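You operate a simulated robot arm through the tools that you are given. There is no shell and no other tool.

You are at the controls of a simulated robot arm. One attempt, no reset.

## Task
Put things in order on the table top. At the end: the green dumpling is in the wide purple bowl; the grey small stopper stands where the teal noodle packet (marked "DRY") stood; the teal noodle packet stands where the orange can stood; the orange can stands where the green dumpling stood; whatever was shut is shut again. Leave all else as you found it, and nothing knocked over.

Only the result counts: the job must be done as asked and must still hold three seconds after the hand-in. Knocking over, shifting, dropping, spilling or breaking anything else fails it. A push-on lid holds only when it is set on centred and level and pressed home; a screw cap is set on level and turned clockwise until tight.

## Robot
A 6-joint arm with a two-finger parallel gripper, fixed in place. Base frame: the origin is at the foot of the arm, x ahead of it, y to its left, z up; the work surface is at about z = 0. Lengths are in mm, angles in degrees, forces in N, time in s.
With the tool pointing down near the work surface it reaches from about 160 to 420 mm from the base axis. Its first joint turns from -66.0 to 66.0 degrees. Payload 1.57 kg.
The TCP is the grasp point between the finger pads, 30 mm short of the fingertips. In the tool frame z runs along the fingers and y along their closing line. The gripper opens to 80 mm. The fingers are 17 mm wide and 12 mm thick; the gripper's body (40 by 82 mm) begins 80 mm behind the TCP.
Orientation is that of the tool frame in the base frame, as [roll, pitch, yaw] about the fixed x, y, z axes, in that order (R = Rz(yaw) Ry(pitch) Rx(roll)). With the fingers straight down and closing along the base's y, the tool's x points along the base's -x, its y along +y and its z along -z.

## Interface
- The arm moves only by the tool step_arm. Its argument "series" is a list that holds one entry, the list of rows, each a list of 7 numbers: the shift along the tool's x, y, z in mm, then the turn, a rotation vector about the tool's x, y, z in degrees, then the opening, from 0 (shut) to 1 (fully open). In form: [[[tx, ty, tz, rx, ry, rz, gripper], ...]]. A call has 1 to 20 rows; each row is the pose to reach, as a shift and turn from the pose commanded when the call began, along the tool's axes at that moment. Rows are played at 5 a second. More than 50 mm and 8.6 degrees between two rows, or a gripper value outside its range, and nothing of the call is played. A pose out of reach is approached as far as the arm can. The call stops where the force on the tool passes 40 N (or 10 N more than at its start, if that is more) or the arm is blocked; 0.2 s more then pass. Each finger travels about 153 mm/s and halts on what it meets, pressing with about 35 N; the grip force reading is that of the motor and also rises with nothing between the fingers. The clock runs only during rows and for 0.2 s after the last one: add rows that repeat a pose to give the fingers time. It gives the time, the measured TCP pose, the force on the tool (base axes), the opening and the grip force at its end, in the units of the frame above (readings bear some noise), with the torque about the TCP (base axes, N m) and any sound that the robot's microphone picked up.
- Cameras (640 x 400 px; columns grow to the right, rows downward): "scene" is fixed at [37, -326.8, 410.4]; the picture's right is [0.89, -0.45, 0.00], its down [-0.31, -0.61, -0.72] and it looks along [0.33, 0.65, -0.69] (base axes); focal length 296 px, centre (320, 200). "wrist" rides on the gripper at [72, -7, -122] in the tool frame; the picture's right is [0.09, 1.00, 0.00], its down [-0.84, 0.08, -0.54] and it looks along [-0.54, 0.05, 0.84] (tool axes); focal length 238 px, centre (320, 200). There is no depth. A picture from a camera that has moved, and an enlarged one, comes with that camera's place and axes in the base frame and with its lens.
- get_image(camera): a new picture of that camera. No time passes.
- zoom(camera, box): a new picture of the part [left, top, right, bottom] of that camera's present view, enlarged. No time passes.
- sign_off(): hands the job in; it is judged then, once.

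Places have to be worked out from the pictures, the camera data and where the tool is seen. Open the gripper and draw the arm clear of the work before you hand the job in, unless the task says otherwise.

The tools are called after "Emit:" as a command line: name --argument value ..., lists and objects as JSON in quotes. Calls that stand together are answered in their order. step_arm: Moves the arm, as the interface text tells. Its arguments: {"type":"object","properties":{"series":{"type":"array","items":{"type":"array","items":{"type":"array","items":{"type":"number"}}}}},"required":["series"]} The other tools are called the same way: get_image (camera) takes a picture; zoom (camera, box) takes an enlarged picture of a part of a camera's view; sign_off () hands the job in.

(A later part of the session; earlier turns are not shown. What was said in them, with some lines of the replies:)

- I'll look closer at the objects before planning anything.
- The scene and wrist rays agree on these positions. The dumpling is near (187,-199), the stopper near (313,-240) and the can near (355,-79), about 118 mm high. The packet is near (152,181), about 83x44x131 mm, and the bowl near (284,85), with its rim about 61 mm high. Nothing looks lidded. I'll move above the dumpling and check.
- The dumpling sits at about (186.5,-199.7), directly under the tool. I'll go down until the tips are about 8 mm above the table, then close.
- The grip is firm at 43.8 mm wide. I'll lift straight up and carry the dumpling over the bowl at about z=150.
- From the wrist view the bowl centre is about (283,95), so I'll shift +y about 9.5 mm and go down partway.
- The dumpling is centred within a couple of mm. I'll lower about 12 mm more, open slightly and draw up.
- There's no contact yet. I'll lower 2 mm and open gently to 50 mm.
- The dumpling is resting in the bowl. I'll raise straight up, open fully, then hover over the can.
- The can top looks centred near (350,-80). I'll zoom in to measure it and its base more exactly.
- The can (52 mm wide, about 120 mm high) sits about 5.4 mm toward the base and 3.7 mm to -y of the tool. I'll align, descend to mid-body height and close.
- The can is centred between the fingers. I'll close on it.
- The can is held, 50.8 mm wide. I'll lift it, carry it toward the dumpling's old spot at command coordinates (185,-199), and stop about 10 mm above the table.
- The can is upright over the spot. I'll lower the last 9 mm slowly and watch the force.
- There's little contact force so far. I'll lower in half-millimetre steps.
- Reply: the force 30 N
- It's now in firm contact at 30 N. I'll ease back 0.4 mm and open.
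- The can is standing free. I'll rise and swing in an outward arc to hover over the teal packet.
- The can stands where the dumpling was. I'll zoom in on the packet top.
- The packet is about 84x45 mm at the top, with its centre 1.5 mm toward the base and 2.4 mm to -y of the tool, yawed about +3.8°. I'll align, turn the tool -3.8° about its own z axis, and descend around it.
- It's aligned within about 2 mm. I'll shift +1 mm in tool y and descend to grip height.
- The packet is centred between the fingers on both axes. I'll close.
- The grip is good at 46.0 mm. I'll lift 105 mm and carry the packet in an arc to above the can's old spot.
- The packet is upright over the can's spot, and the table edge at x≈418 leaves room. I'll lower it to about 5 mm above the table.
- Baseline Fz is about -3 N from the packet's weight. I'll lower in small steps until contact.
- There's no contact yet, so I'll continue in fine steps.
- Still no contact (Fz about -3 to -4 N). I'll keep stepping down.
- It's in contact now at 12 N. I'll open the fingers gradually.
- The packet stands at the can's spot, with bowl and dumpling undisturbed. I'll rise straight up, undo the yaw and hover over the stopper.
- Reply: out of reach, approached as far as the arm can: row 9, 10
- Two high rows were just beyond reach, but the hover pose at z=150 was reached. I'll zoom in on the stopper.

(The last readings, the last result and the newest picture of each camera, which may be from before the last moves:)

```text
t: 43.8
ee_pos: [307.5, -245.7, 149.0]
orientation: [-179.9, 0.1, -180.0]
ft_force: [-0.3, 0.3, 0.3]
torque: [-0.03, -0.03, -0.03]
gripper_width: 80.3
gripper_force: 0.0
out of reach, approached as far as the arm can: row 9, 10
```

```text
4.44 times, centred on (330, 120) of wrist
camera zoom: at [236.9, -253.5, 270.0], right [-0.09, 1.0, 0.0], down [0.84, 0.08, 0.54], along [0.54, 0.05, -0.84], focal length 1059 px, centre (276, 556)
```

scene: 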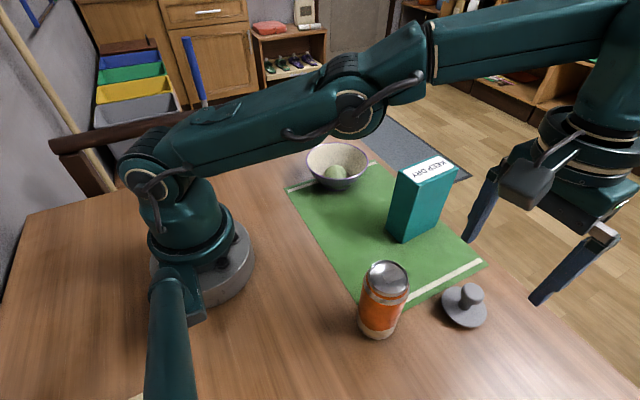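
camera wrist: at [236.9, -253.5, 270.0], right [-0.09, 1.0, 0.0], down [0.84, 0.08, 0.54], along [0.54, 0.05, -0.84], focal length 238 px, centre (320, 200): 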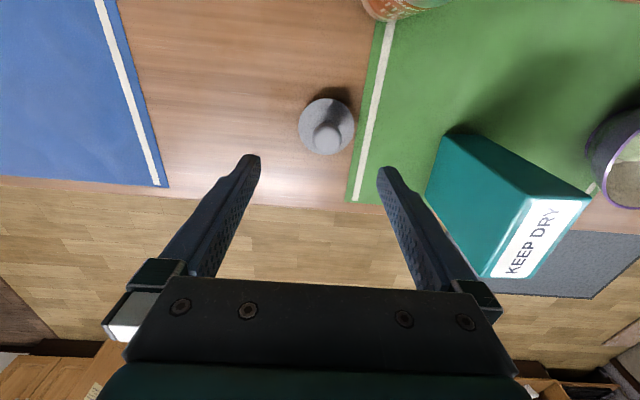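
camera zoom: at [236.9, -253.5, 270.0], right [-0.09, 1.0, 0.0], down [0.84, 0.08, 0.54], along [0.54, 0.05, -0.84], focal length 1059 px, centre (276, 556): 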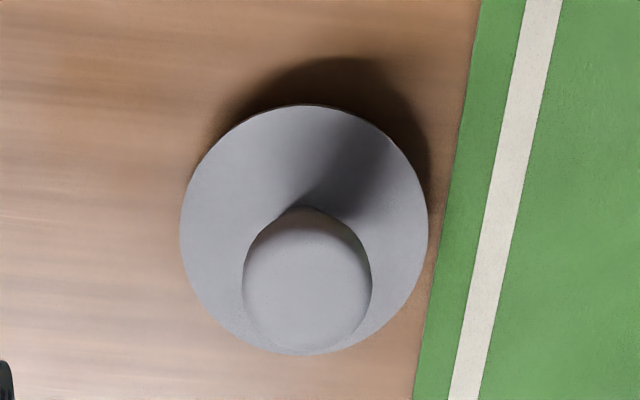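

The stopper (62 mm disc, 29 mm knob) is 3.7 mm further out and 6.8 mm to +y of the tool. I'll align and descend so the tips sit above the disc, around the knob.

Emit:
step_arm --series '[[[-3.7, 6.8, 5, 0, 0, 0, 1], [-3.7, 6.8, 30, 0, 0, 0, 1], [-3.7, 6.8, 55, 0, 0, 0, 1], [-3.7, 6.8, 80, 0, 0, 0, 1], [-3.7, 6.8, 98, 0, 0, 0, 1], [-3.7, 6.8, 104, 0, 0, 0, 1], [-3.7, 6.8, 104, 0, 0, 0, 1]]]'

Emit:
get_image --camera "wrist"

Emit:
zoom --camera "scene" --box '[380, 200, 540, 340]'

```text
t: 45.4
ee_pos: [312.5, -239.4, 44.6]
orientation: [-179.8, 0.1, -179.9]
ft_force: [-0.2, 0.5, 0.7]
torque: [-0.03, -0.01, -0.02]
gripper_width: 79.6
gripper_force: 0.0
```

```text
taken
camera wrist: at [241.7, -246.5, 166.6], right [-0.09, 1.0, 0.0], down [0.84, 0.08, 0.54], along [0.54, 0.05, -0.84], focal length 238 px, centre (320, 200)
```

wrist: 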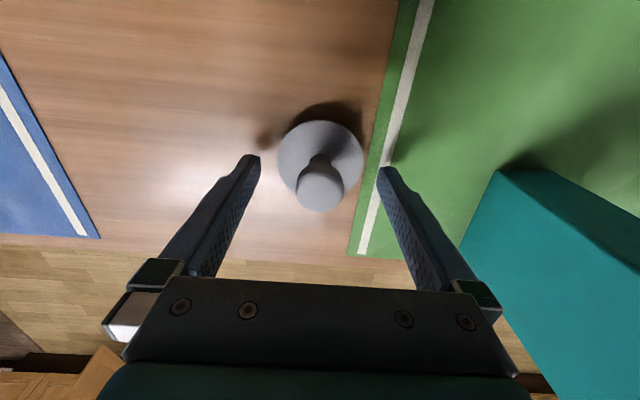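

```text
2.86 times, centred on (460, 270) of scene
camera zoom: at [37.0, -326.8, 410.4], right [0.89, -0.45, 0.0], down [-0.31, -0.61, -0.72], along [0.33, 0.65, -0.69], focal length 845 px, centre (-80, 0)
```

zoom: 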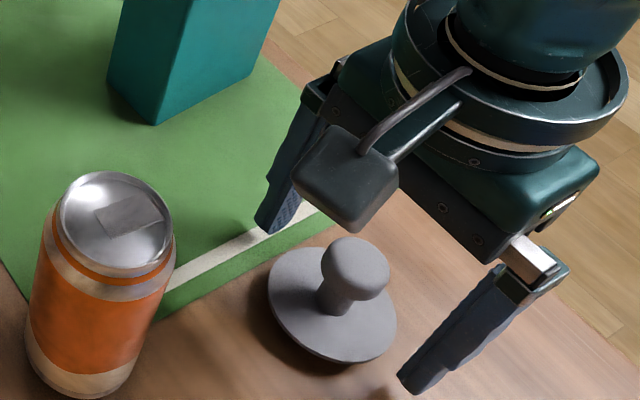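

The knob is centred between the fingers. I'll close on it.

Emit:
step_arm --series '[[[0, 0, 0, 0, 0, 0, 0.75], [0, 0, 0, 0, 0, 0, 0.55], [0, 0, 0, 0, 0, 0, 0.42], [0, 0, 0, 0, 0, 0, 0.34], [0, 0, 0, 0, 0, 0, 0.26], [0, 0, 0, 0, 0, 0, 0.22], [0, 0, 0, 0, 0, 0, 0.22]]]'

Emit:
get_image --camera "wrist"

Emit:
zoom --camera "scene" --box '[400, 230, 540, 340]'

```text
t: 47.0
ee_pos: [312.6, -240.5, 43.8]
orientation: [-180.0, 0.2, 179.9]
ft_force: [-0.5, 0.7, 0.0]
torque: [0.03, -0.01, 0.0]
gripper_width: 26.2
gripper_force: 35.1
```

```text
taken
camera wrist: at [241.6, -246.5, 166.8], right [-0.09, 1.0, 0.0], down [0.84, 0.08, 0.54], along [0.54, 0.05, -0.84], focal length 238 px, centre (320, 200)
```

wrist: 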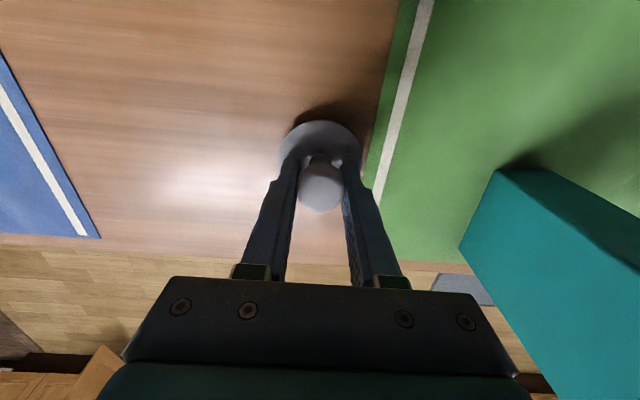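

```text
3.64 times, centred on (470, 285) of scene
camera zoom: at [37.0, -326.8, 410.4], right [0.89, -0.45, 0.0], down [-0.31, -0.61, -0.72], along [0.33, 0.65, -0.69], focal length 1075 px, centre (-226, -109)
```

zoom: 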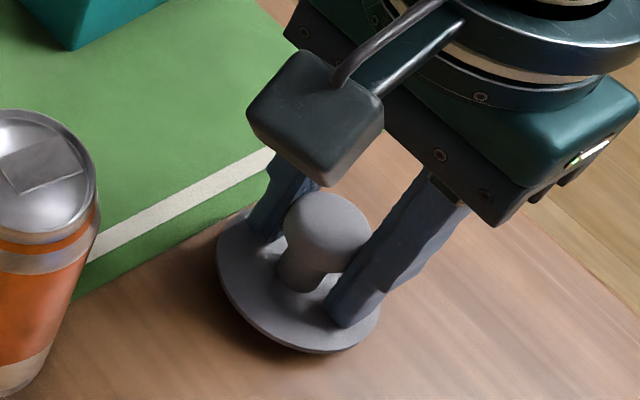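

The knob is held at 26.2 mm. I'll lift, pull inward between the can and packet while rising, then carry in an arc to above the packet's old spot.

Emit:
step_arm --series '[[[0, 0, -5, 0, 0, 0, 0.22], [0, 0, -20, 0, 0, 0, 0.22], [0, 0, -42, 0, 0, 0, 0.22], [0, 0, -64, 0, 0, 0, 0.22], [17.3, 28.7, -84, 0, 0, 0, 0.22], [35.3, 55.7, -109, 0, 0, 0, 0.22], [50.3, 83.7, -129, 0, 0, 0, 0.22], [60.3, 118.7, -144, 0, 0, 0, 0.22], [60.3, 118.7, -144, 0, 0, 0, 0.22]]]'

Emit:
get_image --camera "scene"

Emit:
get_image --camera "wrist"

```text
t: 49.0
ee_pos: [252.1, -118.6, 190.7]
orientation: [-179.9, 0.0, -180.0]
ft_force: [0.5, 0.3, -0.3]
torque: [0.01, 0.01, 0.02]
gripper_width: 26.1
gripper_force: 34.5
```

```text
taken
```

scene: 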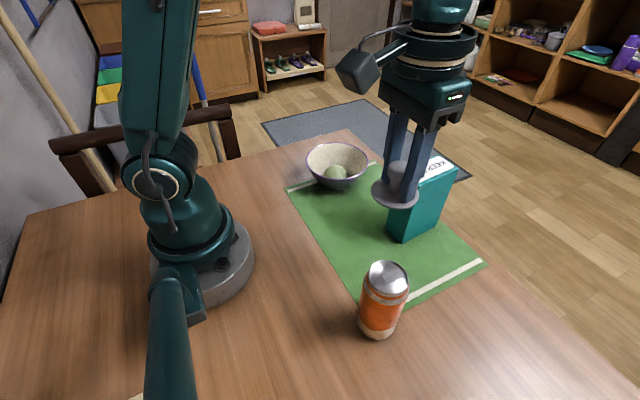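

```text
taken
camera wrist: at [180.2, -126.6, 312.5], right [-0.09, 1.0, 0.0], down [0.84, 0.08, 0.54], along [0.54, 0.05, -0.84], focal length 238 px, centre (320, 200)
```

wrist: 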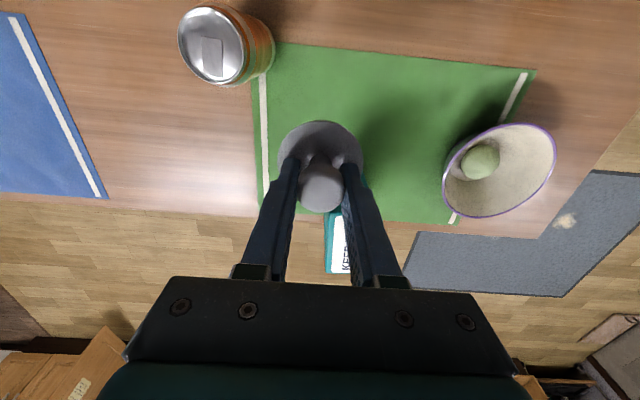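

The stopper is held level and everything else is standing. I'll continue the arc to the packet's old spot, then lower partway.

Emit:
step_arm --series '[[[6, 30, 0, 0, 0, 0, 0.22], [10, 65, 0, 0, 0, 0, 0.22], [11, 100, 0, 0, 0, 0, 0.22], [13, 135, 0, 0, 0, 0, 0.22], [18, 168, 0, 0, 0, 0, 0.22], [27, 200, 0, 0, 0, 0, 0.22], [43, 230, 0, 0, 0, 0, 0.22], [62, 257, 0, 0, 0, 0, 0.22], [82, 280, 0, 0, 0, 0, 0.22], [99.6, 299.6, 0, 0, 0, 0, 0.22], [99.6, 299.6, 20, 0, 0, 0, 0.22], [99.6, 299.6, 50, 0, 0, 0, 0.22], [99.6, 299.6, 80, 0, 0, 0, 0.22], [99.6, 299.6, 110, 0, 0, 0, 0.22], [99.6, 299.6, 130, 0, 0, 0, 0.22], [99.6, 299.6, 136, 0, 0, 0, 0.22], [99.6, 299.6, 136, 0, 0, 0, 0.22]]]'

Emit:
get_image --camera "wrist"

Emit:
get_image --camera "scene"

```text
t: 52.6
ee_pos: [152.3, 178.2, 53.0]
orientation: [-179.9, 0.1, -179.9]
ft_force: [0.5, -0.4, -0.4]
torque: [0.02, -0.02, -0.02]
gripper_width: 26.0
gripper_force: 34.7
```

```text
taken
camera wrist: at [80.5, 171.8, 174.7], right [-0.09, 1.0, 0.0], down [0.84, 0.08, 0.54], along [0.54, 0.05, -0.84], focal length 238 px, centre (320, 200)
```

wrist: 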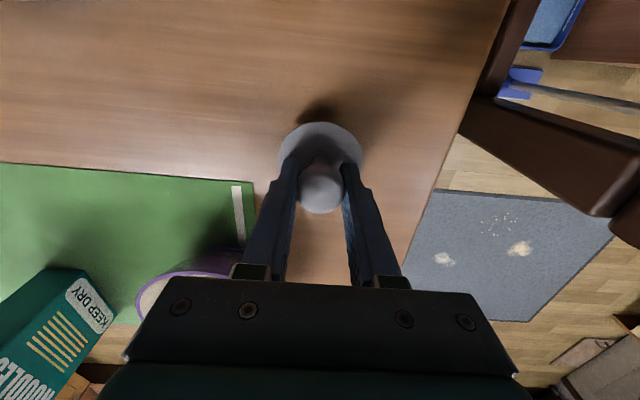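

```text
taken
```

scene: 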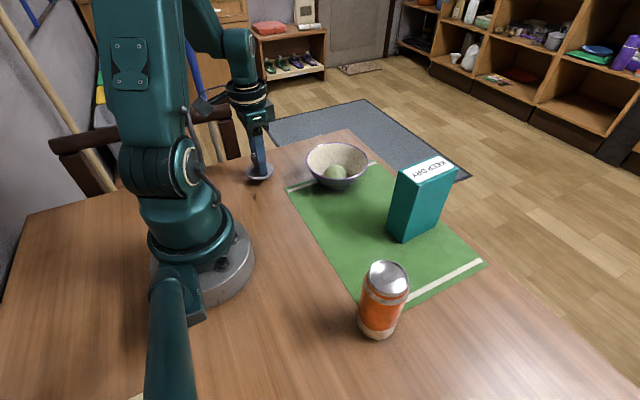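

The stopper is about 8 mm above the surface at the packet's spot. I'll lower slowly.

Emit:
step_arm --series '[[[0, 0, 4, 0, 0, 0, 0.22], [0, 0, 6, 0, 0, 0, 0.22], [0, 0, 7, 0, 0, 0, 0.22], [0, 0, 7.5, 0, 0, 0, 0.22], [0, 0, 7.5, 0, 0, 0, 0.22]]]'

```text
t: 53.8
ee_pos: [149.7, 179.0, 44.9]
orientation: [-179.9, 0.0, -180.0]
ft_force: [0.4, 0.4, -0.1]
torque: [-0.02, 0.0, 0.0]
gripper_width: 25.9
gripper_force: 35.4
```

Emit:
step_arm --series '[[[0, 0, 0.4, 0, 0, 0, 0.22], [0, 0, 0.8, 0, 0, 0, 0.22], [0, 0, 0.8, 0, 0, 0, 0.22]]]'

```text
t: 54.6
ee_pos: [152.3, 179.5, 44.5]
orientation: [-179.8, 0.1, 180.0]
ft_force: [0.0, 0.3, 0.0]
torque: [0.01, 0.0, 0.01]
gripper_width: 25.8
gripper_force: 35.3
```

No contact yet, so I'll step down a bit further.

Emit:
step_arm --series '[[[0, 0, 0.4, 0, 0, 0, 0.22], [0, 0, 0.8, 0, 0, 0, 0.22], [0, 0, 0.8, 0, 0, 0, 0.22]]]'

```text
t: 55.4
ee_pos: [152.7, 179.3, 43.5]
orientation: [-179.9, 0.0, 180.0]
ft_force: [-0.6, -8.5, 30.4]
torque: [-0.32, 0.13, 0.01]
gripper_width: 26.1
gripper_force: 35.0
```

It's in firm contact at 30 N. I'll ease back 0.4 mm and open the fingers wide.

Emit:
step_arm --series '[[[0, 0, -0.4, 0, 0, 0, 0.22], [0, 0, -0.4, 0, 0, 0, 0.36], [0, 0, -0.4, 0, 0, 0, 0.5], [0, 0, -0.4, 0, 0, 0, 0.7], [0, 0, -0.4, 0, 0, 0, 0.9], [0, 0, -0.4, 0, 0, 0, 1], [0, 0, -0.4, 0, 0, 0, 1]]]'

Emit:
get_image --camera "wrist"

```text
t: 57.0
ee_pos: [152.0, 179.0, 44.3]
orientation: [-179.9, 0.2, -179.9]
ft_force: [-0.2, 0.4, 0.5]
torque: [-0.01, 0.03, -0.01]
gripper_width: 79.7
gripper_force: 0.0
```

```text
taken
camera wrist: at [80.8, 172.2, 166.4], right [-0.09, 1.0, 0.0], down [0.84, 0.08, 0.54], along [0.54, 0.05, -0.84], focal length 238 px, centre (320, 200)
```

wrist: 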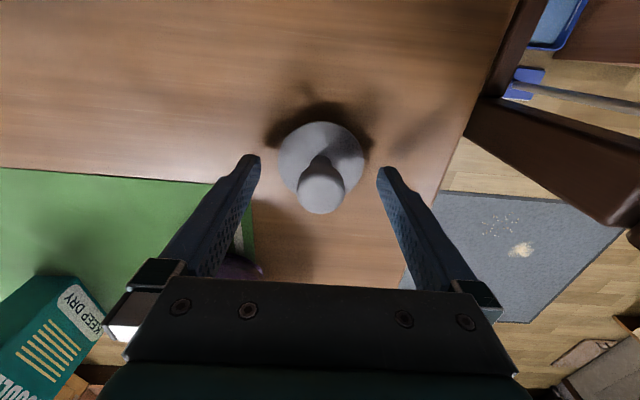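

The stopper stands level. I'll rise straight up and draw the arm to a clear spot.

Emit:
step_arm --series '[[[0, 0, -15, 0, 0, 0, 1], [0, 0, -45, 0, 0, 0, 1], [0, 0, -80, 0, 0, 0, 1], [0, 0, -115, 0, 0, 0, 1], [0, 0, -150, 0, 0, 0, 1], [0, 0, -180, 0, 0, 0, 1], [-20, -25, -180, 0, 0, 0, 1], [-45, -55, -180, 0, 0, 0, 1], [-60, -90, -180, 0, 0, 0, 1], [-70, -130, -180, 0, 0, 0, 1], [-75, -165, -180, 0, 0, 0, 1], [-75, -195, -180, 0, 0, 0, 1], [-75, -195, -180, 0, 0, 0, 1], [-75, -195, -180, 0, 0, 0, 1]]]'

Emit:
get_image --camera "scene"

Emit:
get_image --camera "wrist"

Emit:
zoom --camera "scene" --box '[220, 100, 380, 220]'

```text
t: 60.0
ee_pos: [226.4, -14.8, 224.8]
orientation: [-179.9, 0.2, 179.9]
ft_force: [-0.8, 0.0, 0.0]
torque: [-0.01, 0.0, 0.02]
gripper_width: 80.4
gripper_force: 0.0
```

```text
taken
```

scene: 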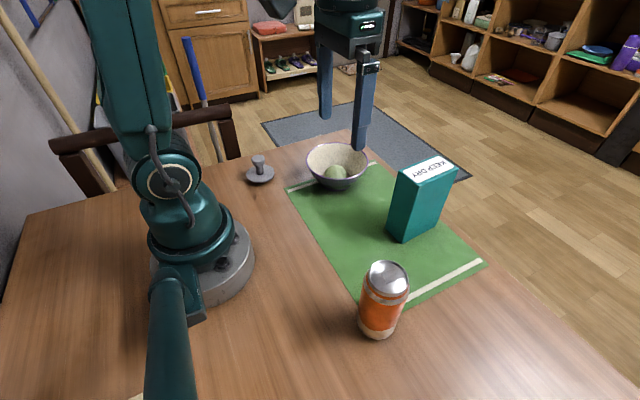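

```text
taken
camera wrist: at [155.5, -22.3, 347.0], right [-0.09, 1.0, 0.0], down [0.84, 0.08, 0.54], along [0.54, 0.05, -0.84], focal length 238 px, centre (320, 200)
```

wrist: 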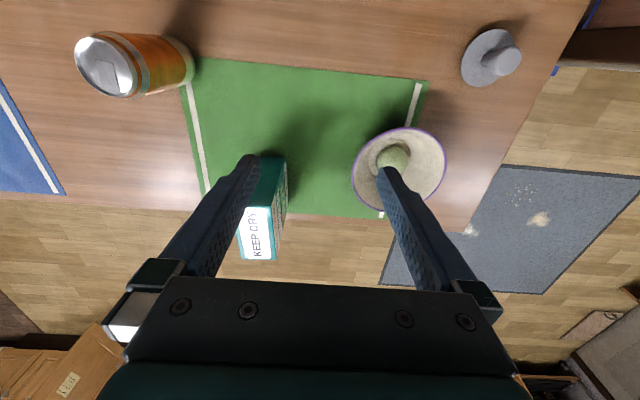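

```text
3.33 times, centred on (300, 160) of scene
camera zoom: at [37.0, -326.8, 410.4], right [0.89, -0.45, 0.0], down [-0.31, -0.61, -0.72], along [0.33, 0.65, -0.69], focal length 986 px, centre (387, 333)
```

zoom: 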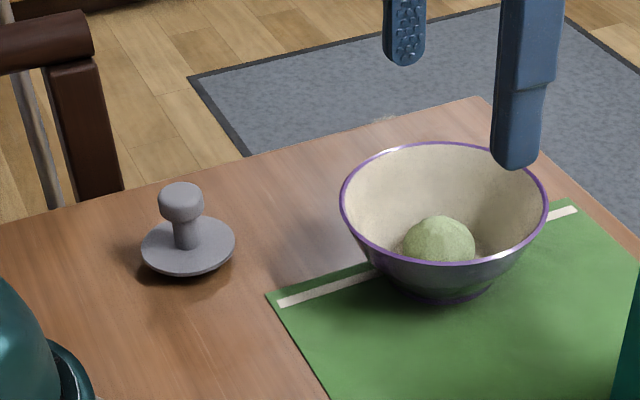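

All four objects are in their target spots, upright and released. The bowl hasn't moved, nothing had to be opened, and the arm is clear above the table with the gripper open. I'm handing in.

Emit:
sign_off

```text
The job is handed in.
```

I moved all four objects to the places you asked for and handed the job in. The last pictures, taken just before the hand-in, showed everything upright and nothing knocked over. I have not seen the judged result.

- **Green dumpling:** it rests in the wide purple bowl, which hasn't visibly moved.
- **Orange can:** it stands where the dumpling was.
- **Teal noodle packet:** it stands where the can was, facing the same way as before.
- **Grey stopper:** it stands level where the packet was.

I placed each object from the camera measurements, so expect it to be within a few millimetres of the original spot. Nothing on the table was visibly shut and I opened nothing, so there was nothing to close again. The gripper is open and the arm is raised clear of the table.
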